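You operate a simulated robot arm through the tools that you are given. There is no shell and no other tool. Be economical: measure what you need, move in short steps, check, and stop when the job is done.

You run a simulated two-armed robot. Do the job below in one go: nothing can be reset, and whatever is moved stays where it is left.

Task
Fetch the orange test sieve from the lower shelf of the settling bench and set it on the lower shelf of the preparation bench. Fetch the ochre test puck and set it on the preparation bench. Take the box of wipes on the settling bench and put it away on the lower shelf of the island bench. Put the box of vials on the wall shelf over the preparation bench. Take the check mass from the island bench and leave it on the white weigh boat. Take the extraction dropper bottle and put it on top of the white paper cone on the island bench. Put the sample bag labelled "brook" from the island bench on the weighing bench and the sample bag marked "ridge" on the island ledge. Take the cold pack from the island bench and put it on the airing rack. Take the black test puck and leave it on the lower trolley deck. Any order will do. Set down upright: box of wipes, box of vials, check mass, extraction dropper bottle, sample bag.
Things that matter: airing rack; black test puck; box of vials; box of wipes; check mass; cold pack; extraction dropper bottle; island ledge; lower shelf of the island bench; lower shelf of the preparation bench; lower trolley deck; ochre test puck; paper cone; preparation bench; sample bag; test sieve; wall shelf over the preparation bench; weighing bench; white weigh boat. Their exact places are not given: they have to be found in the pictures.

Only the result counts: the job must be done as asked and must still hold three seconds after the hand-in. Knocking over, shifting, dropping, spilling or breaking anything else fails it.

Robot
Two 7-joint arms with fingered hands on one trunk, on a base that drives. Base frame: it is fixed to the floor where the robot stands at the start and does not move with it; the origin is under the middle of the robot, x ahead of it, y to its left, z up; the surface under the hand at the start is at about z = 0.76. Lengths are in m, angles in degrees, forces in N, time in s.
The left shoulder is at the start at [0.07, 0.169, 0.951], the right one opposite. With the tool pointing down near the work surface each hand reaches from about 0.26 to 0.68 m from the robot's upright axis, wherever it stands, measured 20 degrees to its own side. Places, roughly: airing rack (25x17 cm) [-2.36, -1.3, 0.86]; black test puck (5x5x4 cm) [-1.3, 2.8, 0.8]; box of vials [-1.25, 1.25, 0.25]; box of wipes [0.75, 1.25, 0.75]; check mass [-1.25, 1.5, 0.75]; cold pack (8x5x10 cm) [-1.1, 2.2, 0.8]; extraction dropper bottle (5x5x7 cm) [-1.2, 2, 0.8]; island ledge (307x14 cm) [-1.66, 2.42, 1.14]; lower shelf of the island bench [-1.2, 2.4, 0.2]; lower shelf of the preparation bench [-3.1, -1.4, 0.4]; lower trolley deck [-1.6, 4.4, 0.4]; ochre test puck (5x5x4 cm) [0.5, -0.8, 0.8]; paper cone [-1.25, 2, 0.75]; preparation bench [-2.3, -1.4, 0.8]; sample bag [-1.25, 2, 0.75]; test sieve [0.5, -0.25, 0.5]; wall shelf over the preparation bench (22x137 cm) [-1.4, -1.64, 1.28]; weighing bench [-5.3, -0.4, 0.8]; white weigh boat (8x8x4 cm) [-1.2, 1.3, 0.8]. Payload 3.4 kg a hand.
The tool frame of a hand sits at the grasp point between the pads (the TCP): z along the fingers, y along the line on which they close. The tips reach 0.023 m beyond it. The gripper opens to 0.116 m. The gripper's body begins 0.065 m behind the TCP. The gripper is a hand of 4 fingers: y runs from the thumb to the fingers, the wrist lies at [0, 0, -0.211] in the tool frame, and closing takes about 1.5 s.
Orientation is that of the tool frame in the base frame, as a unit quaternion [x, y, z, w]. With the fingers straight down and closing along the base's y, the tool's x points along the base's -x, its y along +y and its z along -z.

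Tools
- The arms move only by the tool drive_tool. It takes "left_plan", "right_plan" or both (then of equal length, played together; a hand with none holds still); each is a list that holds one entry, the list of rows, each a list of 6 numbers: the shift along the base's x, y, z in units of 400 mm (1.0 is 400 mm), then the turn, a rotation vector about the base's x, y, z in units of 120 degrees (1.0 is 120 degrees). In form: [[[tx, ty, tz, rx, ry, rz], ...]]. A call has 1 to 20 rows; each row is the pose to reach, as a shift and turn from the pose commanded when the call began. "left_claw" and "right_claw" are, for a hand that has rows, the gripper command, from -1 (fully open) to 1 (shut), values between in proportion, set as the call begins (left out, the last holds). A call with a number of a shift or a turn outside -1 to 1 is refused whole. Each row takes 0.2 s and may step no farther than 0.05 m and 8.6 degrees from the row before; otherwise, or with a gripper value out of range, the whole call is refused. Where a pose cannot be reached the arm comes as near as it can. A force on the tool above 40 N (or 10 N above the force at the start of the call, whichever is more), or a blocked arm, ends the call early, and 0.2 s more pass. Each finger travels about 0.153 m/s and halts on what it meets, pressing with about 30 N; the grip force reading is that of the motor and also rises with nothing between the fingers. The clock runs only during rows and for 0.2 s after the last one: add rows that repeat a pose to give the fingers time. The reply holds the time, the measured pose of the TCP, the force on the tool along the base axes, the opening and the grip force, in the units named above and with some noise, with the torque about the TCP (base axes, N m) and any sound that the robot's microphone picked up.
- Cameras (640 x 400 px; columns grow to the right, rows downward): "scene" is now at [0.1204, -0.0492, 1.1696]; the picture's right is [-0.56, -0.83, 0.00], its down [-0.53, 0.36, -0.76] and it looks along [0.63, -0.43, -0.65] (base axes); focal length 214 px, centre (320, 200). "left" rides on the left gripper at [-0.069, 0.001, -0.09] in its tool frame; the picture's right is [-0.01, -1.00, 0.00], its down [0.79, -0.01, -0.61] and it looks along [0.61, -0.01, 0.79] (tool axes); focal length 251 px, centre (320, 200). "right" rides on the right gripper at [0.069, 0, -0.09] in its tool frame; the picture's right is [-0.01, 1.00, 0.00], its down [-0.80, -0.01, -0.61] and it looks along [-0.61, 0.00, 0.80] (tool axes); focal length 251 px, centre (320, 200).
- grab_frame(camera): a new picture of that camera. No time passes.
- move_column(by): slides the trunk up (or, below 0, down) by that many m; the arms and the scene camera ride with it, the base frame stays. It gives what a move gives, with no picture.
- roll_base(legs): drives the robot by 1 to 6 legs, each [ahead, left, turn to the left] in m, m and degrees, along the robot's own axes; the way and the turn of a leg run together, so that a leg with both is an arc; at most 1.5 m and 180 degrees a leg. The arms and the cameras ride along, it lands a little off, and it stops where it bumps. It gives what a move gives.
- preshape(shape, hand): the hand has 4 fingers and takes this shape, open, in about a second: jaw (thumb against the fingers, like two jaws); tri (thumb and two fingers); tip (a fingertip pinch); poke (one finger out to press); point (the index stretched); flat (the hand flat); cup (the hand cupped); fist (a fist). The gripper value then closes the fingers along that shape, each until it touches; the sizes above hold for jaw. It gives what a move gives, with no picture.
- aim_head(pan, tilt): turns the head with the scene camera to pan (to the left, within 86 degrees either way) and tilt (down, from -29 to 69), counted from straight ahead of the robot. It gives what a move gives.
- locate(camera, pixels): for up to 12 pixels [column, row] of the newest picture of that camera ("zoom" is the newest enlarged one), the place [x, y, z] in the base frame of the surface seen there, good to about 0.002 m. No time passes.
- enlarge(camera, box): a new picture of the part [left, top, right, bottom] of that camera's present view, enlarged. No time passes.
- finish_job(): hands the job in; it is judged then, once.

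Go step by step. Measure first, check grasps and placings, and put right what went wrong. The budget is 350 turns and 272 pictures, counting those below and the enlarged ones. Unless the task says otherwise, let go and move clear before handing in, and close with one line.

The tools are called after "Emit:" by a JSON object that holds its "fn" and its "kwargs". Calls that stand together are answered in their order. drive_tool: Moves the arms, as the interface text tells. Its arguments: {"type":"object","properties":{"left_plan":{"type":"array","items":{"type":"array","items":{"type":"array","items":{"type":"number"}}}},"left_claw":{"type":"number"},"right_plan":{"type":"array","items":{"type":"array","items":{"type":"array","items":{"type":"number"}}}},"right_claw":{"type":"number"}},"required":[]} The other tools are called the same way: move_column (by) slides the trunk up or down; preshape (shape, hand) gives the hand a shape; roll_base (legs) drives the base; aim_head (pan, tilt) turns the head that bears the scene camera; grab_frame (camera) takes a picture; locate (camera, pixels) gives the place of the surface under pixels of a picture; enlarge (camera, box) takes an enlarged picture of a part of a camera's view; finish_job () hands the job in.

At the start:

```text
clock: 0.0
left_eef_pos: [0.4486, -0.0501, 1.056]
left_orientation: [-0.001, 1.0, 0.001, 0.001]
left_force: [-0.3, -0.4, 0.4]
left_ft_torque: [0.03, 0.0, -0.01]
left_opening: 0.1162
left_gripper_force: 0.1
left_shape: jaw
right_eef_pos: [0.3395, -0.3613, 1.0076]
right_orientation: [0.0, 1.0, 0.0, 0.0]
right_force: [0.4, -0.6, 0.9]
right_ft_torque: [0.0, 0.01, 0.01]
right_opening: 0.1161
right_gripper_force: 0.1
right_shape: jaw
trunk travel left (down, up): [-0.458, 0.482]
robot x, y, heading: [-0.002, -0.0005, -0.1]
head pan, tilt: [-34.1, 40.2]
```

scene: 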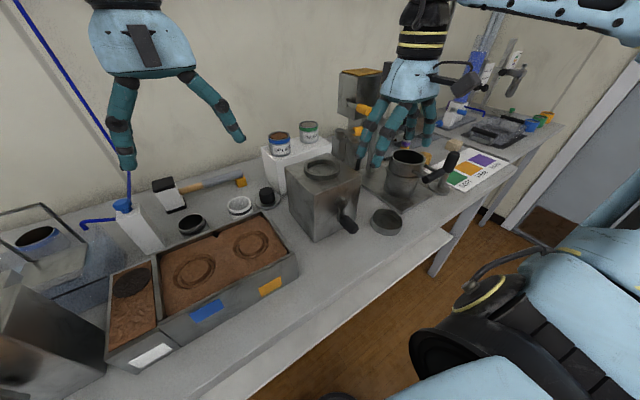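
right: 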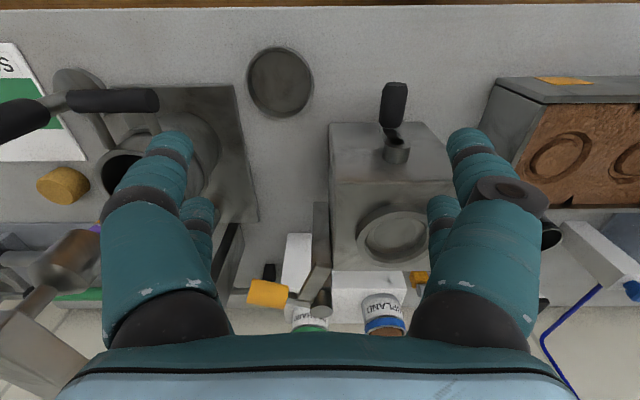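
left: 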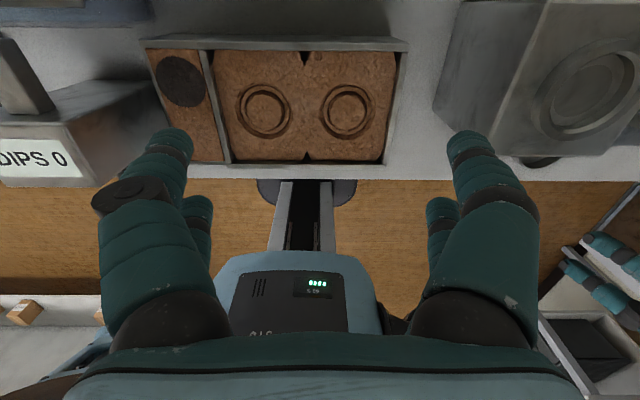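

The right picture shows an ochre puck near (62,184). I'll measure it and look around with the head.

Emit:
{"fn": "locate", "kwargs": {"camera": "right", "pixels": [[62, 182], [45, 190], [78, 180], [100, 250], [280, 80], [285, 30]]}}

Emit:
{"fn": "aim_head", "kwargs": {"pan": 0, "tilt": 35}}

Emit:
{"fn": "grab_frame", "kwargs": {"camera": "scene"}}

Emit:
{"fn": "aim_head", "kwargs": {"pan": 70, "tilt": 30}}

Emit:
{"fn": "grab_frame", "kwargs": {"camera": "scene"}}

Emit:
{"fn": "aim_head", "kwargs": {"pan": -80, "tilt": 30}}

Emit:
{"fn": "grab_frame", "kwargs": {"camera": "scene"}}

```text
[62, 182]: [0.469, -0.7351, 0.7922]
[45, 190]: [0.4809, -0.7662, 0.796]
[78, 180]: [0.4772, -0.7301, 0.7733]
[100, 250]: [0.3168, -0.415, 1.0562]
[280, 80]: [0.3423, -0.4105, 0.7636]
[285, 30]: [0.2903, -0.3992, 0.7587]
```

```text
clock: 1.0
left_eef_pos: [0.4501, -0.0517, 1.0565]
left_orientation: [-0.001, 1.0, -0.001, 0.002]
left_force: [1.7, -0.7, 0.5]
left_ft_torque: [-0.01, 0.0, -0.01]
left_opening: 0.1159
left_gripper_force: 0.0
left_shape: jaw
right_eef_pos: [0.3412, -0.3608, 1.007]
right_orientation: [-0.001, 1.0, 0.0, -0.001]
right_force: [0.1, 0.6, 0.0]
right_ft_torque: [-0.01, -0.03, -0.01]
right_opening: 0.1158
right_gripper_force: 0.1
right_shape: jaw
trunk travel left (down, up): [-0.458, 0.482]
robot x, y, heading: [0.0057, -0.0032, 0.0]
head pan, tilt: [0.0, 35.0]
```

```text
268 pictures are left
```

scene: 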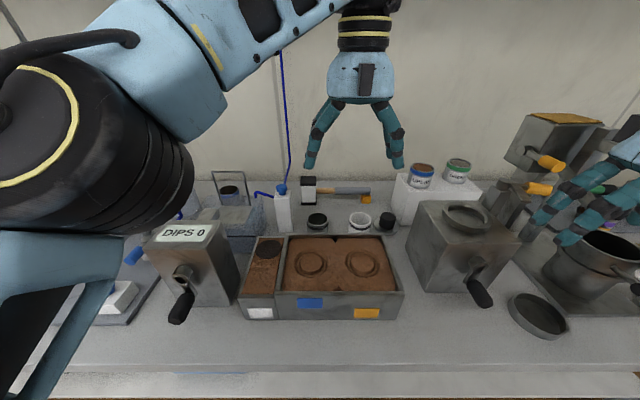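

```text
clock: 2.4
left_eef_pos: [0.4489, -0.0507, 1.0558]
left_orientation: [-0.001, 1.0, 0.0, 0.0]
left_force: [0.2, 0.5, -0.5]
left_ft_torque: [-0.01, 0.03, 0.03]
left_opening: 0.116
left_gripper_force: 0.1
left_shape: jaw
right_eef_pos: [0.3404, -0.361, 1.0072]
right_orientation: [0.0, 1.0, 0.001, 0.0]
right_force: [0.2, -0.4, 0.6]
right_ft_torque: [0.01, -0.02, 0.0]
right_opening: 0.1161
right_gripper_force: 0.1
right_shape: jaw
trunk travel left (down, up): [-0.458, 0.482]
robot x, y, heading: [-0.0008, -0.0015, -0.1]
head pan, tilt: [70.0, 30.0]
```

```text
267 pictures are left
```

scene: 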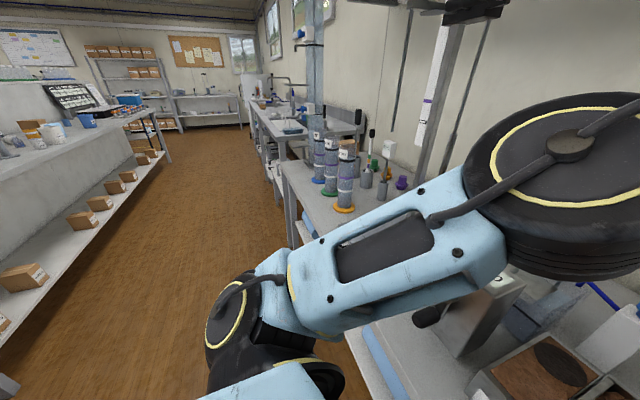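

```text
clock: 4.8
left_eef_pos: [0.4492, -0.0508, 1.0561]
left_orientation: [0.0, 1.0, -0.001, 0.001]
left_force: [0.2, -0.6, 0.6]
left_ft_torque: [-0.02, 0.01, -0.04]
left_opening: 0.1158
left_gripper_force: 0.1
left_shape: jaw
right_eef_pos: [0.3394, -0.361, 1.008]
right_orientation: [0.0, 1.0, 0.0, 0.0]
right_force: [0.6, 0.5, 0.2]
right_ft_torque: [0.01, 0.01, 0.01]
right_opening: 0.1156
right_gripper_force: 0.0
right_shape: jaw
trunk travel left (down, up): [-0.458, 0.482]
robot x, y, heading: [-0.0031, -0.0044, 0.0]
head pan, tilt: [-80.0, 30.0]
```

```text
266 pictures are left
```

scene: 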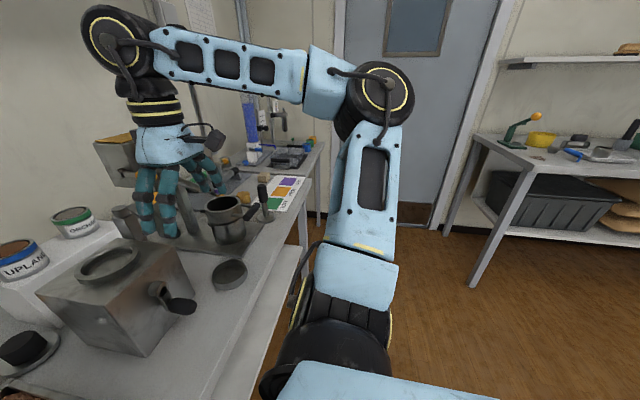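

The bench runs along y and the sieve is underneath. I'll back off, lower the trunk and look at the lower shelf.

Emit:
{"fn": "roll_base", "kwargs": {"legs": [[-0.3, 0, 0]]}}

Emit:
{"fn": "aim_head", "kwargs": {"pan": -20, "tilt": 40}}

Emit:
{"fn": "grab_frame", "kwargs": {"camera": "scene"}}

Emit:
{"fn": "aim_head", "kwargs": {"pan": 86, "tilt": 35}}

Emit:
{"fn": "grab_frame", "kwargs": {"camera": "scene"}}

```text
clock: 6.8
left_eef_pos: [0.1481, -0.0489, 1.0562]
left_orientation: [-0.002, 1.0, 0.0, 0.001]
left_force: [0.1, -0.6, -0.4]
left_ft_torque: [0.0, -0.02, 0.01]
left_opening: 0.1163
left_gripper_force: 0.1
left_shape: jaw
right_eef_pos: [0.039, -0.361, 1.0082]
right_orientation: [-0.002, 1.0, 0.0, -0.001]
right_force: [0.1, 0.2, -0.6]
right_ft_torque: [0.0, -0.01, 0.01]
right_opening: 0.1162
right_gripper_force: 0.0
right_shape: jaw
trunk travel left (down, up): [-0.458, 0.482]
robot x, y, heading: [-0.2984, -0.0027, 0.3]
head pan, tilt: [-80.0, 30.0]
```

```text
clock: 8.1
left_eef_pos: [0.1482, -0.0494, 1.0571]
left_orientation: [-0.003, 1.0, 0.0, 0.001]
left_force: [-0.3, 0.6, 0.2]
left_ft_torque: [0.02, 0.01, -0.01]
left_opening: 0.1159
left_gripper_force: 0.1
left_shape: jaw
right_eef_pos: [0.0412, -0.3596, 1.0076]
right_orientation: [-0.003, 1.0, 0.0, 0.0]
right_force: [1.0, -1.1, 0.1]
right_ft_torque: [-0.03, 0.01, -0.03]
right_opening: 0.1161
right_gripper_force: 0.0
right_shape: jaw
trunk travel left (down, up): [-0.458, 0.482]
robot x, y, heading: [-0.2976, 0.0006, 0.4]
head pan, tilt: [-20.0, 40.0]
```

```text
265 pictures are left
```

scene: 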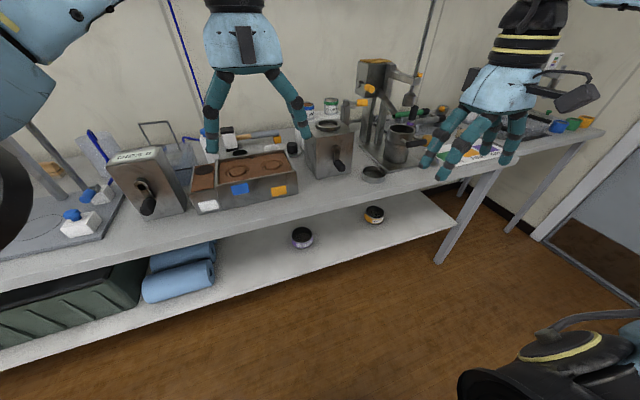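

```text
clock: 9.9
left_eef_pos: [0.1488, -0.05, 1.0556]
left_orientation: [-0.002, 1.0, 0.0, 0.0]
left_force: [0.5, 0.0, -0.3]
left_ft_torque: [0.04, -0.03, 0.01]
left_opening: 0.1161
left_gripper_force: 0.0
left_shape: jaw
right_eef_pos: [0.041, -0.3608, 1.0079]
right_orientation: [-0.002, 1.0, 0.0, 0.0]
right_force: [-0.5, 0.5, 0.2]
right_ft_torque: [0.01, -0.01, 0.01]
right_opening: 0.1157
right_gripper_force: 0.1
right_shape: jaw
trunk travel left (down, up): [-0.458, 0.482]
robot x, y, heading: [-0.2982, -0.0004, 0.4]
head pan, tilt: [85.9, 35.0]
```

```text
264 pictures are left
```

scene: 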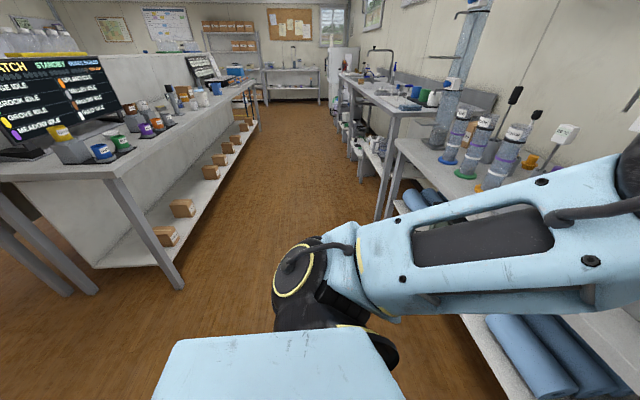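

Two sieves stand on the lower shelf: purple ring at (302,237), orange at (374,214). I'll enlarge and measure them.

Emit:
{"fn": "aim_head", "kwargs": {"pan": -25, "tilt": 35}}

Emit:
{"fn": "enlarge", "kwargs": {"camera": "scene", "box": [240, 120, 480, 270]}}

```text
clock: 11.8
left_eef_pos: [0.148, -0.0487, 1.0563]
left_orientation: [-0.002, 1.0, -0.001, 0.001]
left_force: [0.6, 0.1, -0.7]
left_ft_torque: [0.0, 0.01, 0.0]
left_opening: 0.1161
left_gripper_force: 0.0
left_shape: jaw
right_eef_pos: [0.0403, -0.3614, 1.0071]
right_orientation: [-0.003, 1.0, 0.0, 0.0]
right_force: [0.0, -0.7, 0.4]
right_ft_torque: [-0.01, 0.0, 0.01]
right_opening: 0.1157
right_gripper_force: 0.0
right_shape: jaw
trunk travel left (down, up): [-0.458, 0.482]
robot x, y, heading: [-0.3012, -0.0014, 0.3]
head pan, tilt: [-25.0, 35.0]
```

```text
2.67 times, centred on (360, 195) of scene
```

zoom: 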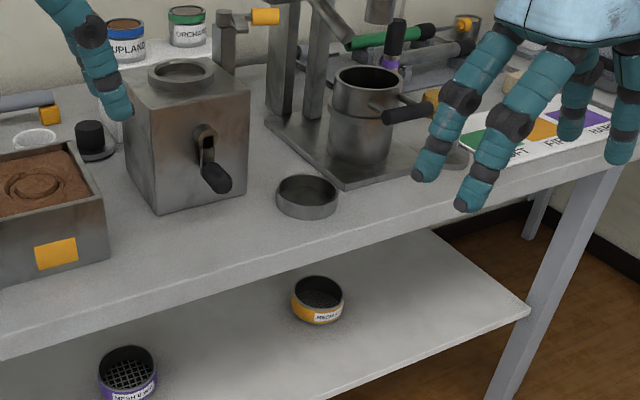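

Emit:
{"fn": "locate", "kwargs": {"camera": "zoom", "pixels": [[318, 300], [317, 322], [293, 292], [343, 290], [318, 277], [300, 340], [420, 245], [520, 310], [345, 385], [250, 270], [505, 200], [300, 217]]}}

```text
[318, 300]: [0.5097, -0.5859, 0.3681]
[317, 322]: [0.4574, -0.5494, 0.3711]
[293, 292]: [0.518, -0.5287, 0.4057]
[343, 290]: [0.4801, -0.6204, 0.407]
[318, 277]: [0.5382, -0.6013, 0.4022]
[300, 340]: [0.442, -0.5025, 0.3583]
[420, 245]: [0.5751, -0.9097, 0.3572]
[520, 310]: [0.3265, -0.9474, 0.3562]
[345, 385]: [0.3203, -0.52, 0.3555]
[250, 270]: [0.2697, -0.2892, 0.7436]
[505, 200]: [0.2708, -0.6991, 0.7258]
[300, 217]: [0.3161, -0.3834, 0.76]
```

The orange sieve is centred near (0.50,-0.575), rim z 0.405, shelf z 0.357. I'll slide right in front of the ochre puck and look from there.

Emit:
{"fn": "roll_base", "kwargs": {"legs": [[0, -0.6, 0]]}}

Emit:
{"fn": "aim_head", "kwargs": {"pan": -10, "tilt": 35}}

Emit:
{"fn": "grab_frame", "kwargs": {"camera": "scene"}}

Emit:
{"fn": "grab_frame", "kwargs": {"camera": "right"}}

```text
clock: 15.3
left_eef_pos: [0.1526, -0.6601, 1.0556]
left_orientation: [-0.005, 1.0, 0.0, 0.001]
left_force: [-0.5, -0.2, -0.4]
left_ft_torque: [-0.02, 0.03, -0.01]
left_opening: 0.1158
left_gripper_force: 0.0
left_shape: jaw
right_eef_pos: [0.047, -0.9723, 1.0083]
right_orientation: [-0.004, 1.0, 0.0, 0.0]
right_force: [-0.1, -0.4, -0.1]
right_ft_torque: [0.04, 0.04, -0.02]
right_opening: 0.116
right_gripper_force: 0.0
right_shape: jaw
trunk travel left (down, up): [-0.458, 0.482]
robot x, y, heading: [-0.2946, -0.6107, 0.7]
head pan, tilt: [-25.0, 35.0]
```

```text
clock: 16.1
left_eef_pos: [0.1521, -0.6596, 1.0555]
left_orientation: [-0.004, 1.0, -0.002, 0.001]
left_force: [1.2, 0.0, 0.4]
left_ft_torque: [-0.03, 0.02, 0.04]
left_opening: 0.1157
left_gripper_force: 0.1
left_shape: jaw
right_eef_pos: [0.0476, -0.9715, 1.0076]
right_orientation: [-0.005, 1.0, 0.0, 0.0]
right_force: [0.1, 0.3, -0.1]
right_ft_torque: [-0.02, -0.02, 0.01]
right_opening: 0.1159
right_gripper_force: 0.1
right_shape: jaw
trunk travel left (down, up): [-0.458, 0.482]
robot x, y, heading: [-0.2929, -0.6158, 0.7]
head pan, tilt: [-10.0, 35.0]
```

```text
262 pictures are left
```

scene: 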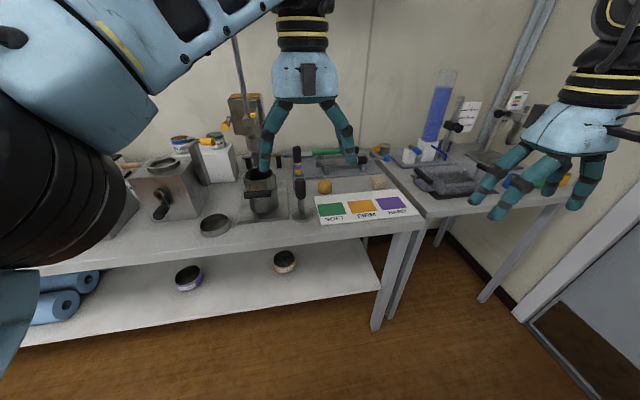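

```text
261 pictures are left
```

right: 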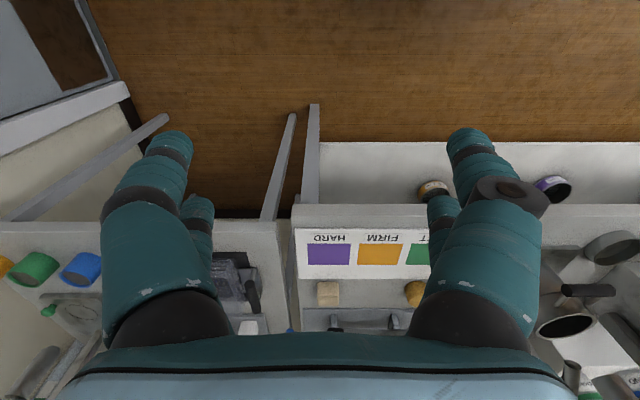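

Emit:
{"fn": "enlarge", "kwargs": {"camera": "scene", "box": [240, 80, 440, 240]}}

Emit:
{"fn": "enlarge", "kwargs": {"camera": "right", "box": [300, 230, 440, 330]}}

Emit:
{"fn": "locate", "kwargs": {"camera": "right", "pixels": [[414, 295], [408, 287], [420, 287], [415, 303], [328, 290], [430, 190], [610, 248]]}}

```text
2.50 times, centred on (340, 160) of scene
```

zoom: 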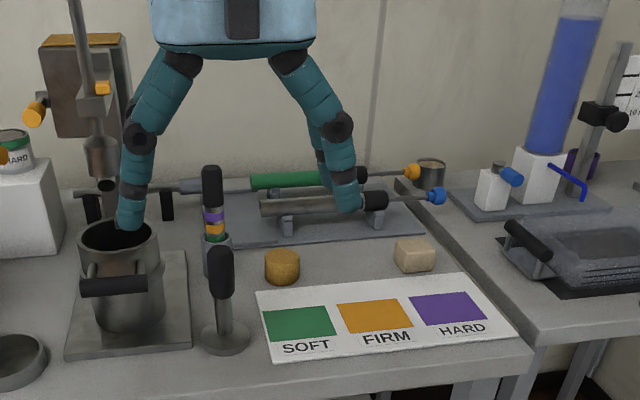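

```text
4.00 times, centred on (370, 280) of right
```

zoom: 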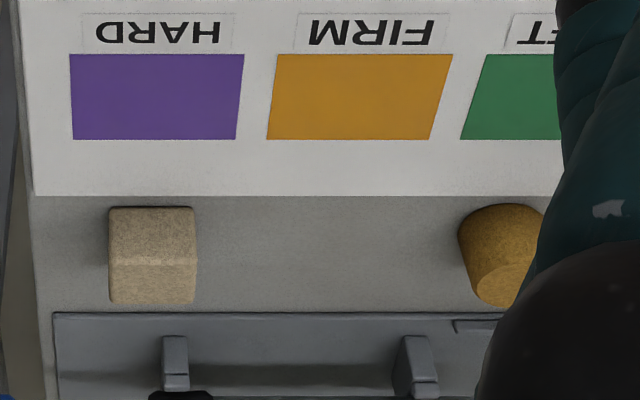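

```text
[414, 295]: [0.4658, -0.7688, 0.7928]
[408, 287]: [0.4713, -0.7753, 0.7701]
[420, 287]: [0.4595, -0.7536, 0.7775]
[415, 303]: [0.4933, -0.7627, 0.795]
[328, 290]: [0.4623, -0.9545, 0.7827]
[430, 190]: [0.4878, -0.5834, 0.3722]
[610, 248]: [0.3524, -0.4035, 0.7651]
```

Puck centre ≈ (0.482,-0.755), top 0.795. I need the surrounding instruments' positions before driving in.

Emit:
{"fn": "enlarge", "kwargs": {"camera": "scene", "box": [200, 60, 440, 220]}}

Emit:
{"fn": "locate", "kwargs": {"camera": "zoom", "pixels": [[280, 218], [285, 260], [132, 50], [120, 130], [100, 40], [275, 310], [315, 165], [430, 215]]}}

```text
2.50 times, centred on (320, 140) of scene
```

zoom: 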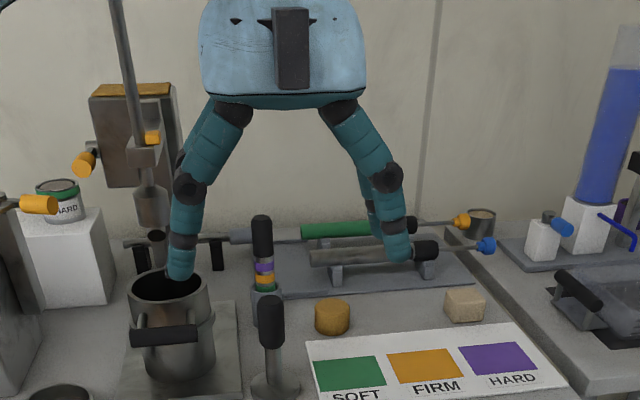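

```text
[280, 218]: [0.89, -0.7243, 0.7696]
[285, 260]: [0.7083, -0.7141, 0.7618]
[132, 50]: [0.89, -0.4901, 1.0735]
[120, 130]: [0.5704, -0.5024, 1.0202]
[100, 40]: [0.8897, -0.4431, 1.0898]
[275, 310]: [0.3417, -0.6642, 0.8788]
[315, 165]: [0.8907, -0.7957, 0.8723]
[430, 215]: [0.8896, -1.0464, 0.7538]
```

Emit:
{"fn": "locate", "kwargs": {"camera": "zoom", "pixels": [[262, 235], [265, 288], [275, 380], [270, 300], [120, 60], [160, 215], [105, 130], [170, 330], [350, 260]]}}

```text
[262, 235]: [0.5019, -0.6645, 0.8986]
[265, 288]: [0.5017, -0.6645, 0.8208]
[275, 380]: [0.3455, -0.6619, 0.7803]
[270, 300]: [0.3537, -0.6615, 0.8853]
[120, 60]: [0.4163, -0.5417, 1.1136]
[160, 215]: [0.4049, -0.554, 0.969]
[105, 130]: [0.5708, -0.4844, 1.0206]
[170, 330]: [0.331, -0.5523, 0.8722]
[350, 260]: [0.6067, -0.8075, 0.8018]
```

Clear picture: penetrometer at (0.50,-0.665), mast at (0.41,-0.54). I'll tuck the left hand and turn the right hand 90° so it closes along x with the camera away from the penetrometer.

Emit:
{"fn": "drive_tool", "kwargs": {"left_plan": [[[-0.04, 0.05, 0, 0, 0, 0], [-0.08, 0.1, 0, 0, 0, 0], [-0.12, 0.15, 0, 0, 0, 0], [-0.16, 0.2, 0, 0, 0, 0], [-0.2, 0.25, 0, 0, 0, 0], [-0.24, 0.3, 0, 0, 0, 0], [-0.28, 0.35, 0, 0, 0, 0], [-0.32, 0.4, 0, 0, 0, 0], [-0.36, 0.45, 0, 0, 0, 0], [-0.4, 0.5, 0, 0, 0, 0], [-0.4, 0.5, 0, 0, 0, 0]]], "right_plan": [[[0, 0.04, 0, 0, 0, 0.07], [0, 0.08, 0, 0, 0, 0.14], [0, 0.12, 0, 0, 0, 0.21], [0, 0.16, 0, 0, 0, 0.28], [0, 0.2, 0, 0, 0, 0.35], [0, 0.24, 0, 0, 0, 0.42], [0, 0.28, 0, 0, 0, 0.49], [0, 0.32, 0, 0, 0, 0.56], [0, 0.36, 0, 0, 0, 0.63], [0, 0.4, 0, 0, 0, 0.7], [0, 0.4, 0, 0, 0, 0.75]]]}}

```text
clock: 18.4
left_eef_pos: [-0.0064, -0.4611, 1.0568]
left_orientation: [-0.004, 1.0, 0.0, 0.001]
left_force: [-0.4, -0.3, -0.4]
left_ft_torque: [0.02, 0.0, 0.03]
left_opening: 0.1158
left_gripper_force: 0.0
left_shape: jaw
right_eef_pos: [0.0482, -0.8113, 1.0079]
right_orientation: [0.711, -0.703, 0.0, 0.0]
right_force: [-0.3, -0.5, -1.1]
right_ft_torque: [0.03, -0.01, 0.0]
right_opening: 0.1158
right_gripper_force: 0.0
right_shape: jaw
trunk travel left (down, up): [-0.458, 0.482]
robot x, y, heading: [-0.2975, -0.6112, 0.7]
head pan, tilt: [-10.0, 35.0]
```

Emit:
{"fn": "roll_base", "kwargs": {"legs": [[0.25, 0, 0]]}}

Emit:
{"fn": "grab_frame", "kwargs": {"camera": "right"}}

Emit:
{"fn": "grab_frame", "kwargs": {"camera": "scene"}}

```text
clock: 20.2
left_eef_pos: [0.2373, -0.4579, 1.0551]
left_orientation: [-0.007, 1.0, -0.001, 0.002]
left_force: [0.9, -0.3, 0.3]
left_ft_torque: [0.01, 0.02, -0.02]
left_opening: 0.1156
left_gripper_force: 0.1
left_shape: jaw
right_eef_pos: [0.2918, -0.8064, 1.0071]
right_orientation: [0.711, -0.703, 0.0, 0.0]
right_force: [0.3, 0.6, -0.7]
right_ft_torque: [-0.01, -0.01, -0.01]
right_opening: 0.116
right_gripper_force: 0.0
right_shape: jaw
trunk travel left (down, up): [-0.458, 0.482]
robot x, y, heading: [-0.0544, -0.6141, 0.9]
head pan, tilt: [-10.0, 35.0]
```

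```text
257 pictures are left
```

right: 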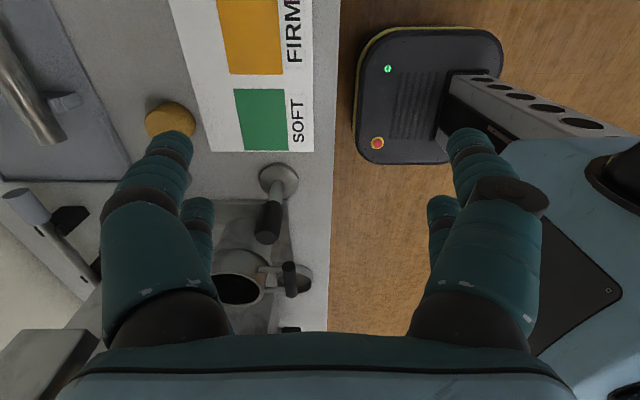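

```text
256 pictures are left
```

scene: 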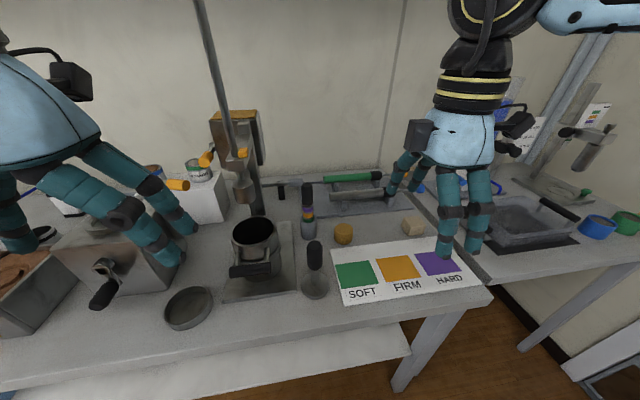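

Emit:
{"fn": "enlarge", "kwargs": {"camera": "scene", "box": [290, 180, 450, 280]}}

Emit:
{"fn": "locate", "kwargs": {"camera": "zoom", "pixels": [[212, 188], [212, 179], [180, 188], [245, 188], [212, 198], [212, 235], [290, 230], [380, 100], [72, 140]]}}

```text
4.00 times, centred on (370, 230) of scene
```

zoom: 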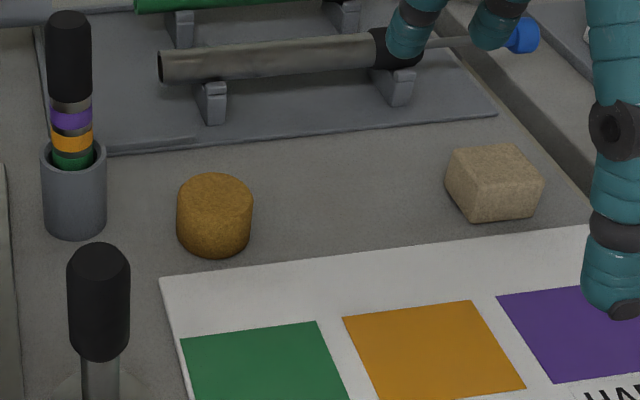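

```text
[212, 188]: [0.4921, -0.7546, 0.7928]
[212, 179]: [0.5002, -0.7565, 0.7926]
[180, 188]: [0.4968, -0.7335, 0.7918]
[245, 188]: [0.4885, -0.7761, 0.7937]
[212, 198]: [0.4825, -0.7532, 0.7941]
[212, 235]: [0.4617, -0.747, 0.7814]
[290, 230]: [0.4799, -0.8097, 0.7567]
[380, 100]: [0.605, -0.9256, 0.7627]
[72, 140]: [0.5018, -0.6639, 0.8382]
```

Puck centre (0.486,-0.754), top 0.793. Moving over it and down with opening ~0.08.

Emit:
{"fn": "drive_tool", "kwargs": {"right_plan": [[[0.1, 0.03, 0, 0, 0, 0], [0.2, 0.06, 0, 0, 0, 0], [0.3, 0.09, -0.02, 0, 0, 0], [0.4, 0.12, -0.06, 0, 0, 0], [0.4856, 0.131, -0.12, 0, 0, 0], [0.4856, 0.131, -0.22, 0, 0, 0], [0.4856, 0.131, -0.32, 0, 0, 0], [0.4856, 0.131, -0.32, 0, 0, 0]]], "right_claw": -0.38}}

Emit:
{"fn": "grab_frame", "kwargs": {"camera": "right"}}

Emit:
{"fn": "grab_frame", "kwargs": {"camera": "scene"}}

```text
clock: 22.0
left_eef_pos: [0.2356, -0.4562, 1.0572]
left_orientation: [-0.006, 1.0, -0.001, 0.002]
left_force: [0.4, -1.1, 0.1]
left_ft_torque: [0.01, 0.0, 0.01]
left_opening: 0.1159
left_gripper_force: 0.0
left_shape: jaw
right_eef_pos: [0.4716, -0.7676, 0.8762]
right_orientation: [0.712, -0.702, 0.001, 0.0]
right_force: [-0.6, 0.5, -0.3]
right_ft_torque: [0.01, -0.04, -0.02]
right_opening: 0.0801
right_gripper_force: 0.1
right_shape: jaw
right hand out of reach, approached as far as the arm can: row 4, 5, 6, 7, 8
trunk travel left (down, up): [-0.458, 0.482]
robot x, y, heading: [-0.056, -0.6112, 0.8]
head pan, tilt: [-10.0, 35.0]
```

```text
254 pictures are left
```

right: 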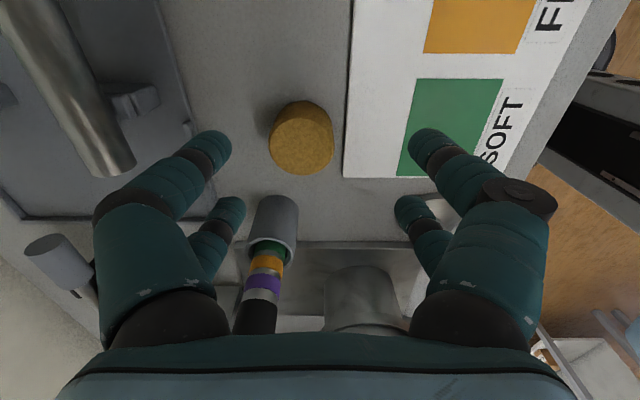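

```text
253 pictures are left
```

scene: 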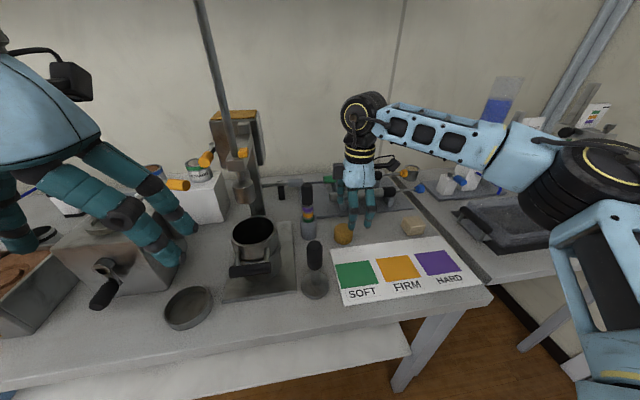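

The arm runs out of range at this yaw; the robot should stand farther right. I'll raise the hand, then slide right 0.2.

Emit:
{"fn": "drive_tool", "kwargs": {"right_plan": [[[-0.05, 0, 0.1, 0, 0, 0], [-0.1, 0, 0.2, 0, 0, 0], [-0.15, 0, 0.3, 0, 0, 0], [-0.15, 0, 0.3, 0, 0, 0]]]}}

Emit:
{"fn": "roll_base", "kwargs": {"legs": [[0.0, -0.2, 0]]}}

```text
clock: 23.0
left_eef_pos: [0.2367, -0.4577, 1.0556]
left_orientation: [-0.007, 1.0, -0.001, 0.0]
left_force: [0.8, 0.5, 0.7]
left_ft_torque: [-0.01, -0.01, 0.06]
left_opening: 0.1157
left_gripper_force: 0.0
left_shape: jaw
right_eef_pos: [0.4124, -0.7674, 0.9985]
right_orientation: [0.711, -0.703, 0.0, 0.0]
right_force: [0.6, -0.1, -1.5]
right_ft_torque: [-0.02, 0.03, 0.03]
right_opening: 0.0798
right_gripper_force: 0.1
right_shape: jaw
trunk travel left (down, up): [-0.458, 0.482]
robot x, y, heading: [-0.0548, -0.612, 0.8]
head pan, tilt: [-10.0, 35.0]
```

```text
clock: 24.6
left_eef_pos: [0.239, -0.6573, 1.0567]
left_orientation: [-0.007, 1.0, 0.0, 0.001]
left_force: [0.2, 0.3, 0.4]
left_ft_torque: [0.0, 0.0, -0.01]
left_opening: 0.1161
left_gripper_force: 0.2
left_shape: jaw
right_eef_pos: [0.4146, -0.9675, 0.9991]
right_orientation: [0.713, -0.702, 0.0, 0.0]
right_force: [0.9, -1.1, 0.2]
right_ft_torque: [0.04, 0.02, -0.01]
right_opening: 0.0805
right_gripper_force: 0.1
right_shape: jaw
trunk travel left (down, up): [-0.458, 0.482]
robot x, y, heading: [-0.0495, -0.8087, 0.6]
head pan, tilt: [-10.0, 35.0]
```

Emit:
{"fn": "drive_tool", "kwargs": {"right_plan": [[[0.03, 0.1, 0, 0, 0, 0], [0.06, 0.2, 0, 0, 0, 0], [0.09, 0.3, 0, 0, 0, 0], [0.12, 0.4, 0, 0, 0, 0], [0.15, 0.5, -0.02, 0, 0, 0], [0.1785, 0.534, -0.1, 0, 0, 0], [0.1785, 0.534, -0.2, 0, 0, 0], [0.1785, 0.534, -0.3, 0, 0, 0], [0.1785, 0.534, -0.3, 0, 0, 0]]]}}

Emit:
{"fn": "grab_frame", "kwargs": {"camera": "right"}}

```text
clock: 26.6
left_eef_pos: [0.2391, -0.6567, 1.0543]
left_orientation: [-0.007, 1.0, 0.0, 0.001]
left_force: [-0.2, 0.6, 0.0]
left_ft_torque: [0.04, 0.02, -0.02]
left_opening: 0.1159
left_gripper_force: 0.1
left_shape: jaw
right_eef_pos: [0.3994, -0.9063, 0.8634]
right_orientation: [0.712, -0.702, -0.001, -0.002]
right_force: [0.4, 1.2, 0.1]
right_ft_torque: [-0.02, -0.01, 0.04]
right_opening: 0.0803
right_gripper_force: 0.0
right_shape: jaw
right hand out of reach, approached as far as the arm can: row 1, 2, 3, 4, 5, 6, 7, 8, 9
trunk travel left (down, up): [-0.458, 0.482]
robot x, y, heading: [-0.0501, -0.8098, 0.7]
head pan, tilt: [-10.0, 35.0]
```

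```text
252 pictures are left
```

right: 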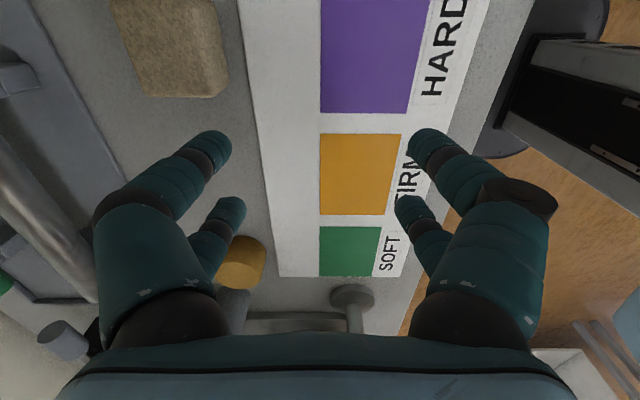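

That side is worse. I'll go back to the natural yaw (closing along y), which still leaves ~2 cm to the penetrometer, and slide back left.

Emit:
{"fn": "drive_tool", "kwargs": {"right_plan": [[[0, 0, 0.1, 0, 0, 0], [-0.05, 0, 0.2, 0, 0, 0], [-0.1, 0, 0.3, 0, 0, -0.07], [-0.1, 0, 0.34, 0, 0, -0.14], [-0.1, 0, 0.34, 0, 0, -0.21], [-0.1, 0, 0.34, 0, 0, -0.28], [-0.1, 0, 0.34, 0, 0, -0.35], [-0.1, 0, 0.34, 0, 0, -0.42], [-0.1, 0, 0.34, 0, 0, -0.49], [-0.1, 0, 0.34, 0, 0, -0.56], [-0.1, 0, 0.34, 0, 0, -0.63], [-0.1, 0, 0.34, 0, 0, -0.7], [-0.1, 0, 0.34, 0, 0, -0.75], [-0.1, 0, 0.34, 0, 0, -0.75]]]}}

Emit:
{"fn": "roll_base", "kwargs": {"legs": [[0.0, 0.17, 0]]}}

```text
clock: 29.6
left_eef_pos: [0.2383, -0.6571, 1.0562]
left_orientation: [-0.007, 1.0, -0.001, 0.001]
left_force: [-0.1, -0.3, -0.3]
left_ft_torque: [0.0, -0.03, 0.02]
left_opening: 0.1155
left_gripper_force: 0.0
left_shape: jaw
right_eef_pos: [0.3523, -0.9212, 0.9945]
right_orientation: [-0.006, 1.0, 0.001, -0.001]
right_force: [-0.5, -0.8, -0.4]
right_ft_torque: [0.05, -0.03, -0.03]
right_opening: 0.0803
right_gripper_force: 0.1
right_shape: jaw
right hand out of reach, approached as far as the arm can: row 1, 2, 3, 4, 5, 6, 7, 8, 9, 10, 11, 12, 13, 14
trunk travel left (down, up): [-0.458, 0.482]
robot x, y, heading: [-0.0516, -0.813, 1.0]
head pan, tilt: [-10.0, 35.0]
```

```text
clock: 31.1
left_eef_pos: [0.235, -0.4812, 1.0556]
left_orientation: [-0.009, 1.0, -0.002, 0.001]
left_force: [-0.4, 0.5, 0.1]
left_ft_torque: [-0.01, -0.01, -0.01]
left_opening: 0.116
left_gripper_force: 0.1
left_shape: jaw
right_eef_pos: [0.3504, -0.7452, 0.9949]
right_orientation: [-0.009, 1.0, -0.001, 0.0]
right_force: [-0.6, -0.4, 0.2]
right_ft_torque: [0.02, -0.01, -0.01]
right_opening: 0.0799
right_gripper_force: 0.0
right_shape: jaw
trunk travel left (down, up): [-0.458, 0.482]
robot x, y, heading: [-0.0543, -0.6379, 0.7]
head pan, tilt: [-10.0, 35.0]
```

Emit:
{"fn": "drive_tool", "kwargs": {"right_plan": [[[0.05, 0, 0, 0, 0, 0], [0.1, 0, 0, 0, 0, 0], [0.1, 0, 0, 0, 0, 0]]]}}

```text
clock: 31.9
left_eef_pos: [0.2343, -0.4812, 1.0565]
left_orientation: [-0.009, 1.0, -0.001, 0.001]
left_force: [-0.3, 0.3, 0.6]
left_ft_torque: [0.01, 0.05, 0.03]
left_opening: 0.1159
left_gripper_force: 0.0
left_shape: jaw
right_eef_pos: [0.3823, -0.7599, 0.9904]
right_orientation: [-0.01, 1.0, -0.001, 0.0]
right_force: [0.3, -0.6, 0.1]
right_ft_torque: [0.01, -0.01, -0.01]
right_opening: 0.0803
right_gripper_force: 0.0
right_shape: jaw
right hand out of reach, approached as far as the arm can: row 1, 2, 3
trunk travel left (down, up): [-0.458, 0.482]
robot x, y, heading: [-0.0534, -0.6378, 1.1]
head pan, tilt: [-10.0, 35.0]
```

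The arm seems stuck in an awkward posture; I'll return to its start posture beside the robot and then reach again.

Emit:
{"fn": "drive_tool", "kwargs": {"right_plan": [[[0, -0.1, 0.02, 0, 0, 0], [0, -0.2, 0.04, 0, 0, 0], [0, -0.3, 0.04, 0, 0, 0], [-0.05, -0.4, 0.04, 0, 0, 0], [-0.1, -0.5, 0.04, 0, 0, 0], [-0.15, -0.56, 0.04, 0, 0, 0], [-0.18, -0.6, 0.04, 0, 0, 0], [-0.18, -0.6, 0.04, 0, 0, 0]]]}}

Emit:
{"fn": "grab_frame", "kwargs": {"camera": "scene"}}

```text
clock: 33.7
left_eef_pos: [0.2354, -0.482, 1.0563]
left_orientation: [-0.01, 1.0, -0.001, 0.001]
left_force: [0.5, 0.6, 0.5]
left_ft_torque: [0.01, 0.01, -0.01]
left_opening: 0.1157
left_gripper_force: 0.1
left_shape: jaw
right_eef_pos: [0.3082, -1.0022, 1.0066]
right_orientation: [-0.01, 1.0, 0.0, 0.0]
right_force: [0.0, 0.1, 0.1]
right_ft_torque: [0.02, 0.02, 0.04]
right_opening: 0.0799
right_gripper_force: 0.1
right_shape: jaw
trunk travel left (down, up): [-0.458, 0.482]
robot x, y, heading: [-0.0564, -0.6376, 1.1]
head pan, tilt: [-10.0, 35.0]
```

```text
251 pictures are left
```

scene: 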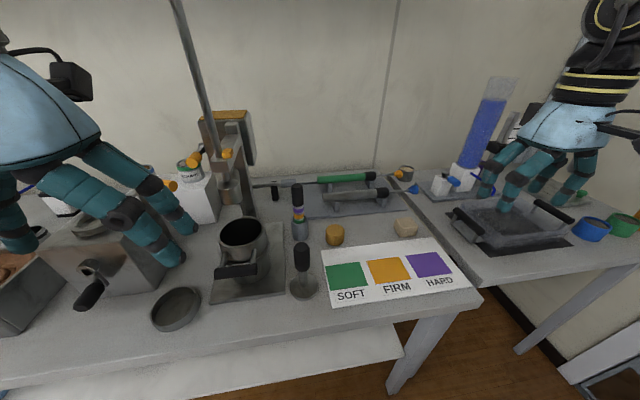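

Emit:
{"fn": "drive_tool", "kwargs": {"right_plan": [[[0.06, 0.08, 0, 0, 0, 0], [0.12, 0.16, 0, 0, 0, 0], [0.18, 0.24, 0, 0, 0, 0], [0.25, 0.32, 0, 0, 0, 0], [0.32, 0.4, 0, 0, 0, 0], [0.38, 0.5, 0, 0, 0, 0], [0.445, 0.59, 0, 0, 0, 0], [0.445, 0.605, -0.1, 0, 0, 0], [0.445, 0.605, -0.1, 0, 0, 0]]]}}

```text
clock: 35.7
left_eef_pos: [0.2364, -0.4822, 1.0558]
left_orientation: [-0.01, 1.0, -0.001, 0.0]
left_force: [0.6, -0.2, 0.4]
left_ft_torque: [0.0, -0.02, 0.01]
left_opening: 0.116
left_gripper_force: 0.0
left_shape: jaw
right_eef_pos: [0.4498, -0.7915, 0.941]
right_orientation: [-0.008, 1.0, 0.0, 0.0]
right_force: [1.0, 0.6, -0.1]
right_ft_torque: [0.0, 0.0, -0.01]
right_opening: 0.08
right_gripper_force: 0.1
right_shape: jaw
right hand out of reach, approached as far as the arm can: row 6, 7, 8, 9
trunk travel left (down, up): [-0.458, 0.482]
robot x, y, heading: [-0.0499, -0.6395, 1.2]
head pan, tilt: [-10.0, 35.0]
```

The reach limit is at this height; raising the trunk 0.12 should bring shoulder to wrist height.

Emit:
{"fn": "move_column", "kwargs": {"by": 0.12}}

Emit:
{"fn": "drive_tool", "kwargs": {"right_plan": [[[0.04, 0.04, -0.05, 0, 0, 0], [0.08, 0.08, -0.15, 0, 0, 0], [0.09, 0.09, -0.25, 0, 0, 0], [0.09, 0.09, -0.35, 0, 0, 0], [0.09, 0.09, -0.35, 0, 0, 0]]]}}

```text
clock: 37.2
left_eef_pos: [0.2361, -0.4834, 1.1761]
left_orientation: [-0.01, 1.0, 0.0, 0.0]
left_force: [-0.4, -0.4, -0.2]
left_ft_torque: [0.02, 0.03, 0.01]
left_opening: 0.116
left_gripper_force: 0.1
left_shape: jaw
right_eef_pos: [0.4507, -0.7919, 1.0617]
right_orientation: [-0.008, 1.0, 0.001, 0.0]
right_force: [-0.8, 0.5, -0.2]
right_ft_torque: [0.03, -0.03, 0.03]
right_opening: 0.0802
right_gripper_force: 0.2
right_shape: jaw
trunk travel left (down, up): [-0.578, 0.362]
robot x, y, heading: [-0.0555, -0.6423, 1.1]
head pan, tilt: [-10.0, 35.0]
```

```text
clock: 38.4
left_eef_pos: [0.2346, -0.4817, 1.1762]
left_orientation: [-0.01, 1.0, -0.001, 0.001]
left_force: [0.4, 0.5, 0.1]
left_ft_torque: [-0.02, 0.01, -0.01]
left_opening: 0.116
left_gripper_force: 0.2
left_shape: jaw
right_eef_pos: [0.464, -0.7788, 0.9251]
right_orientation: [-0.009, 1.0, 0.0, 0.0]
right_force: [0.3, -0.6, -0.4]
right_ft_torque: [0.01, -0.02, -0.01]
right_opening: 0.0799
right_gripper_force: 0.1
right_shape: jaw
right hand out of reach, approached as far as the arm can: row 1, 2, 3, 4, 5
trunk travel left (down, up): [-0.578, 0.362]
robot x, y, heading: [-0.053, -0.6368, 0.9]
head pan, tilt: [-10.0, 35.0]
```

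Emit:
{"fn": "drive_tool", "kwargs": {"left_plan": [[[0, 0.1, 0, 0, 0, 0], [0, 0.2, 0, 0, 0, 0], [0, 0.3, 0, 0, 0, 0], [0, 0.4, 0, 0, 0, 0], [0, 0.4, 0, 0, 0, 0]]]}}

Emit:
{"fn": "roll_base", "kwargs": {"legs": [[0.07, 0, 0]]}}

Emit:
{"fn": "grab_frame", "kwargs": {"camera": "right"}}

```text
clock: 39.6
left_eef_pos: [0.2587, -0.3452, 1.1613]
left_orientation: [-0.009, 1.0, -0.001, 0.001]
left_force: [-0.2, 0.9, 0.8]
left_ft_torque: [0.0, -0.04, 0.0]
left_opening: 0.1159
left_gripper_force: 0.1
left_shape: jaw
left hand out of reach, approached as far as the arm can: row 3, 4, 5
right_eef_pos: [0.4633, -0.7798, 0.9246]
right_orientation: [-0.008, 1.0, 0.002, 0.001]
right_force: [0.0, 0.8, -0.2]
right_ft_torque: [0.01, 0.01, 0.0]
right_opening: 0.0803
right_gripper_force: 0.1
right_shape: jaw
trunk travel left (down, up): [-0.578, 0.362]
robot x, y, heading: [-0.0536, -0.6302, 1.0]
head pan, tilt: [-10.0, 35.0]
```

```text
clock: 40.6
left_eef_pos: [0.329, -0.3433, 1.1617]
left_orientation: [-0.008, 1.0, -0.001, 0.001]
left_force: [-0.3, 0.6, 0.5]
left_ft_torque: [0.0, 0.01, 0.0]
left_opening: 0.1157
left_gripper_force: 0.1
left_shape: jaw
right_eef_pos: [0.5334, -0.7787, 0.9249]
right_orientation: [-0.008, 1.0, 0.001, 0.001]
right_force: [0.1, 0.8, -0.4]
right_ft_torque: [0.01, -0.01, 0.02]
right_opening: 0.0799
right_gripper_force: 0.0
right_shape: jaw
trunk travel left (down, up): [-0.578, 0.362]
robot x, y, heading: [0.0125, -0.6352, 0.9]
head pan, tilt: [-10.0, 35.0]
```

```text
250 pictures are left
```

right: 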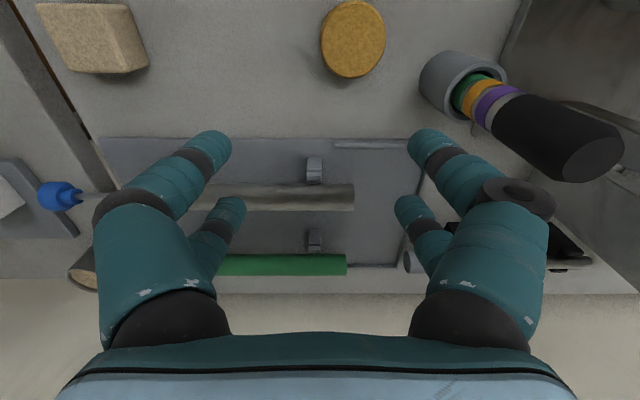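

Emit:
{"fn": "drive_tool", "kwargs": {"right_plan": [[[-0.06, 0.02, 0, 0, 0, 0], [-0.118, 0.048, 0, 0, 0, 0], [-0.118, 0.048, -0.08, 0, 0, 0], [-0.118, 0.048, -0.12, 0, 0, 0], [-0.118, 0.048, -0.12, 0, 0, 0]]]}}

Emit:
{"fn": "grab_frame", "kwargs": {"camera": "right"}}

Emit:
{"fn": "grab_frame", "kwargs": {"camera": "scene"}}

```text
clock: 41.8
left_eef_pos: [0.3287, -0.3437, 1.1605]
left_orientation: [-0.009, 1.0, -0.001, 0.001]
left_force: [0.5, -0.2, -0.2]
left_ft_torque: [-0.01, 0.0, 0.0]
left_opening: 0.1158
left_gripper_force: 0.2
left_shape: jaw
right_eef_pos: [0.4869, -0.7606, 0.8783]
right_orientation: [-0.009, 1.0, 0.002, 0.001]
right_force: [-0.1, 0.3, -0.9]
right_ft_torque: [0.03, -0.01, -0.03]
right_opening: 0.08
right_gripper_force: 0.0
right_shape: jaw
trunk travel left (down, up): [-0.578, 0.362]
robot x, y, heading: [0.0143, -0.6388, 1.0]
head pan, tilt: [-10.0, 35.0]
```

```text
249 pictures are left
```

right: 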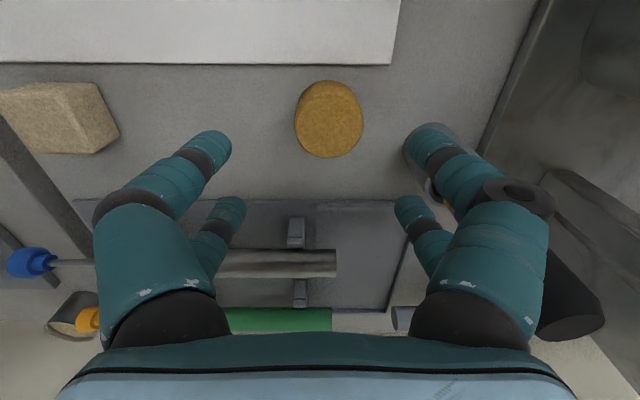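

```text
248 pictures are left
```

scene: 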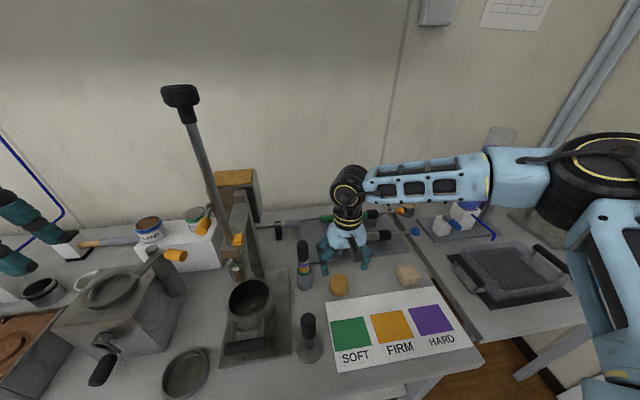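

The puck (328,118) is where it should be and the +y finger is close to the penetrometer holder. Narrow the opening to ~0.068, then descend.

Emit:
{"fn": "drive_tool", "kwargs": {"right_plan": [[[0, 0.006, 0, 0, 0, 0], [0, 0.006, -0.05, 0, 0, 0], [0, 0.006, -0.12, 0, 0, 0], [0, 0.006, -0.18, 0, 0, 0], [0, 0.006, -0.232, 0, 0, 0], [0, 0.006, -0.232, 0, 0, 0]]], "right_claw": -0.17}}

Emit:
{"fn": "grab_frame", "kwargs": {"camera": "right"}}

```text
clock: 43.2
left_eef_pos: [0.3284, -0.343, 1.1603]
left_orientation: [-0.008, 1.0, 0.0, 0.0]
left_force: [0.1, 0.9, 0.2]
left_ft_torque: [-0.02, -0.03, 0.01]
left_opening: 0.116
left_gripper_force: 0.1
left_shape: jaw
right_eef_pos: [0.4736, -0.7755, 0.7981]
right_orientation: [-0.008, 1.0, 0.002, 0.001]
right_force: [0.9, 0.6, 0.8]
right_ft_torque: [0.02, 0.0, -0.01]
right_opening: 0.0686
right_gripper_force: 0.1
right_shape: jaw
right hand out of reach, approached as far as the arm can: row 3, 4, 5, 6
trunk travel left (down, up): [-0.578, 0.362]
robot x, y, heading: [0.0186, -0.6347, 1.1]
head pan, tilt: [-10.0, 35.0]
```

```text
247 pictures are left
```

right: 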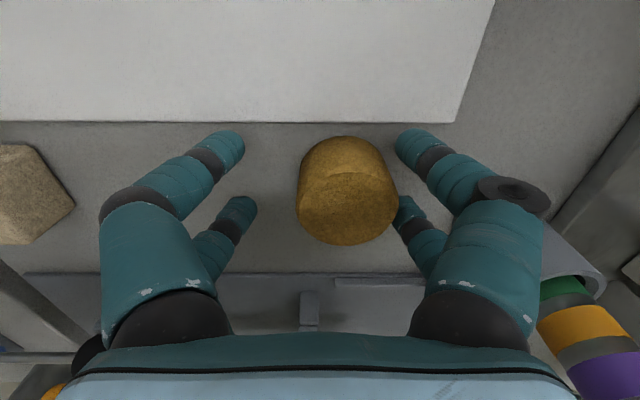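

Arm limit again, now because the trunk is high; I'll lift the hand, lower the trunk 0.08 and retry.

Emit:
{"fn": "drive_tool", "kwargs": {"right_plan": [[[0, 0, 0.1, 0, 0, 0], [0.01, 0, 0.2, 0, 0, 0], [0.033, 0.046, 0.25, 0, 0, 0], [0.033, 0.046, 0.25, 0, 0, 0]]]}}

Emit:
{"fn": "move_column", "kwargs": {"by": -0.07}}

```text
clock: 44.2
left_eef_pos: [0.3288, -0.345, 1.1604]
left_orientation: [-0.009, 1.0, 0.0, 0.002]
left_force: [0.5, 0.4, 0.6]
left_ft_torque: [0.0, 0.01, 0.02]
left_opening: 0.1159
left_gripper_force: 0.0
left_shape: jaw
right_eef_pos: [0.4837, -0.7573, 0.8996]
right_orientation: [-0.008, 1.0, 0.001, 0.001]
right_force: [0.0, 0.1, -0.3]
right_ft_torque: [0.0, -0.01, 0.0]
right_opening: 0.0683
right_gripper_force: 0.2
right_shape: jaw
trunk travel left (down, up): [-0.578, 0.362]
robot x, y, heading: [0.0161, -0.6332, 0.8]
head pan, tilt: [-10.0, 35.0]
```

```text
clock: 45.3
left_eef_pos: [0.3273, -0.3448, 1.0915]
left_orientation: [-0.009, 1.0, -0.001, 0.001]
left_force: [0.2, -1.0, -0.4]
left_ft_torque: [-0.02, -0.02, 0.0]
left_opening: 0.116
left_gripper_force: 0.0
left_shape: jaw
right_eef_pos: [0.4852, -0.757, 0.8288]
right_orientation: [-0.007, 1.0, 0.001, 0.001]
right_force: [-0.5, -0.6, -0.1]
right_ft_torque: [0.02, 0.0, -0.04]
right_opening: 0.0686
right_gripper_force: 0.0
right_shape: jaw
trunk travel left (down, up): [-0.508, 0.432]
robot x, y, heading: [0.0156, -0.6357, 0.8]
head pan, tilt: [-10.0, 35.0]
```

Using the trunk itself for the descent keeps the arm in range; down 0.045 more.

Emit:
{"fn": "move_column", "kwargs": {"by": -0.044}}

Emit:
{"fn": "grab_frame", "kwargs": {"camera": "right"}}

```text
clock: 46.2
left_eef_pos: [0.328, -0.3445, 1.0472]
left_orientation: [-0.009, 1.0, -0.001, 0.0]
left_force: [0.6, 0.4, 0.3]
left_ft_torque: [0.03, 0.05, 0.01]
left_opening: 0.1158
left_gripper_force: 0.0
left_shape: jaw
right_eef_pos: [0.4836, -0.757, 0.7838]
right_orientation: [-0.008, 1.0, 0.0, 0.001]
right_force: [-0.6, 0.2, 2.4]
right_ft_torque: [-0.1, 0.04, -0.03]
right_opening: 0.068
right_gripper_force: 0.1
right_shape: jaw
trunk travel left (down, up): [-0.464, 0.476]
robot x, y, heading: [0.0173, -0.6379, 0.9]
head pan, tilt: [-10.0, 35.0]
```

```text
246 pictures are left
```

right: 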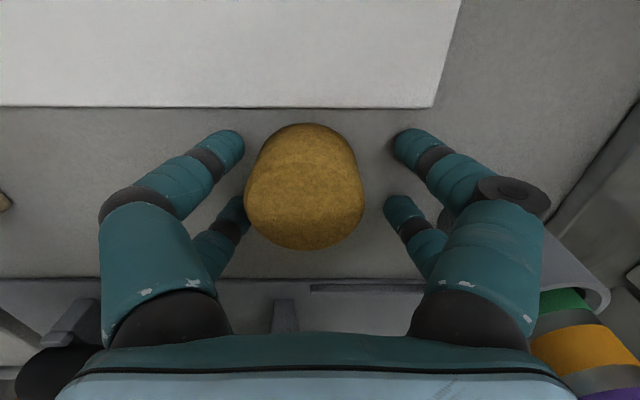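

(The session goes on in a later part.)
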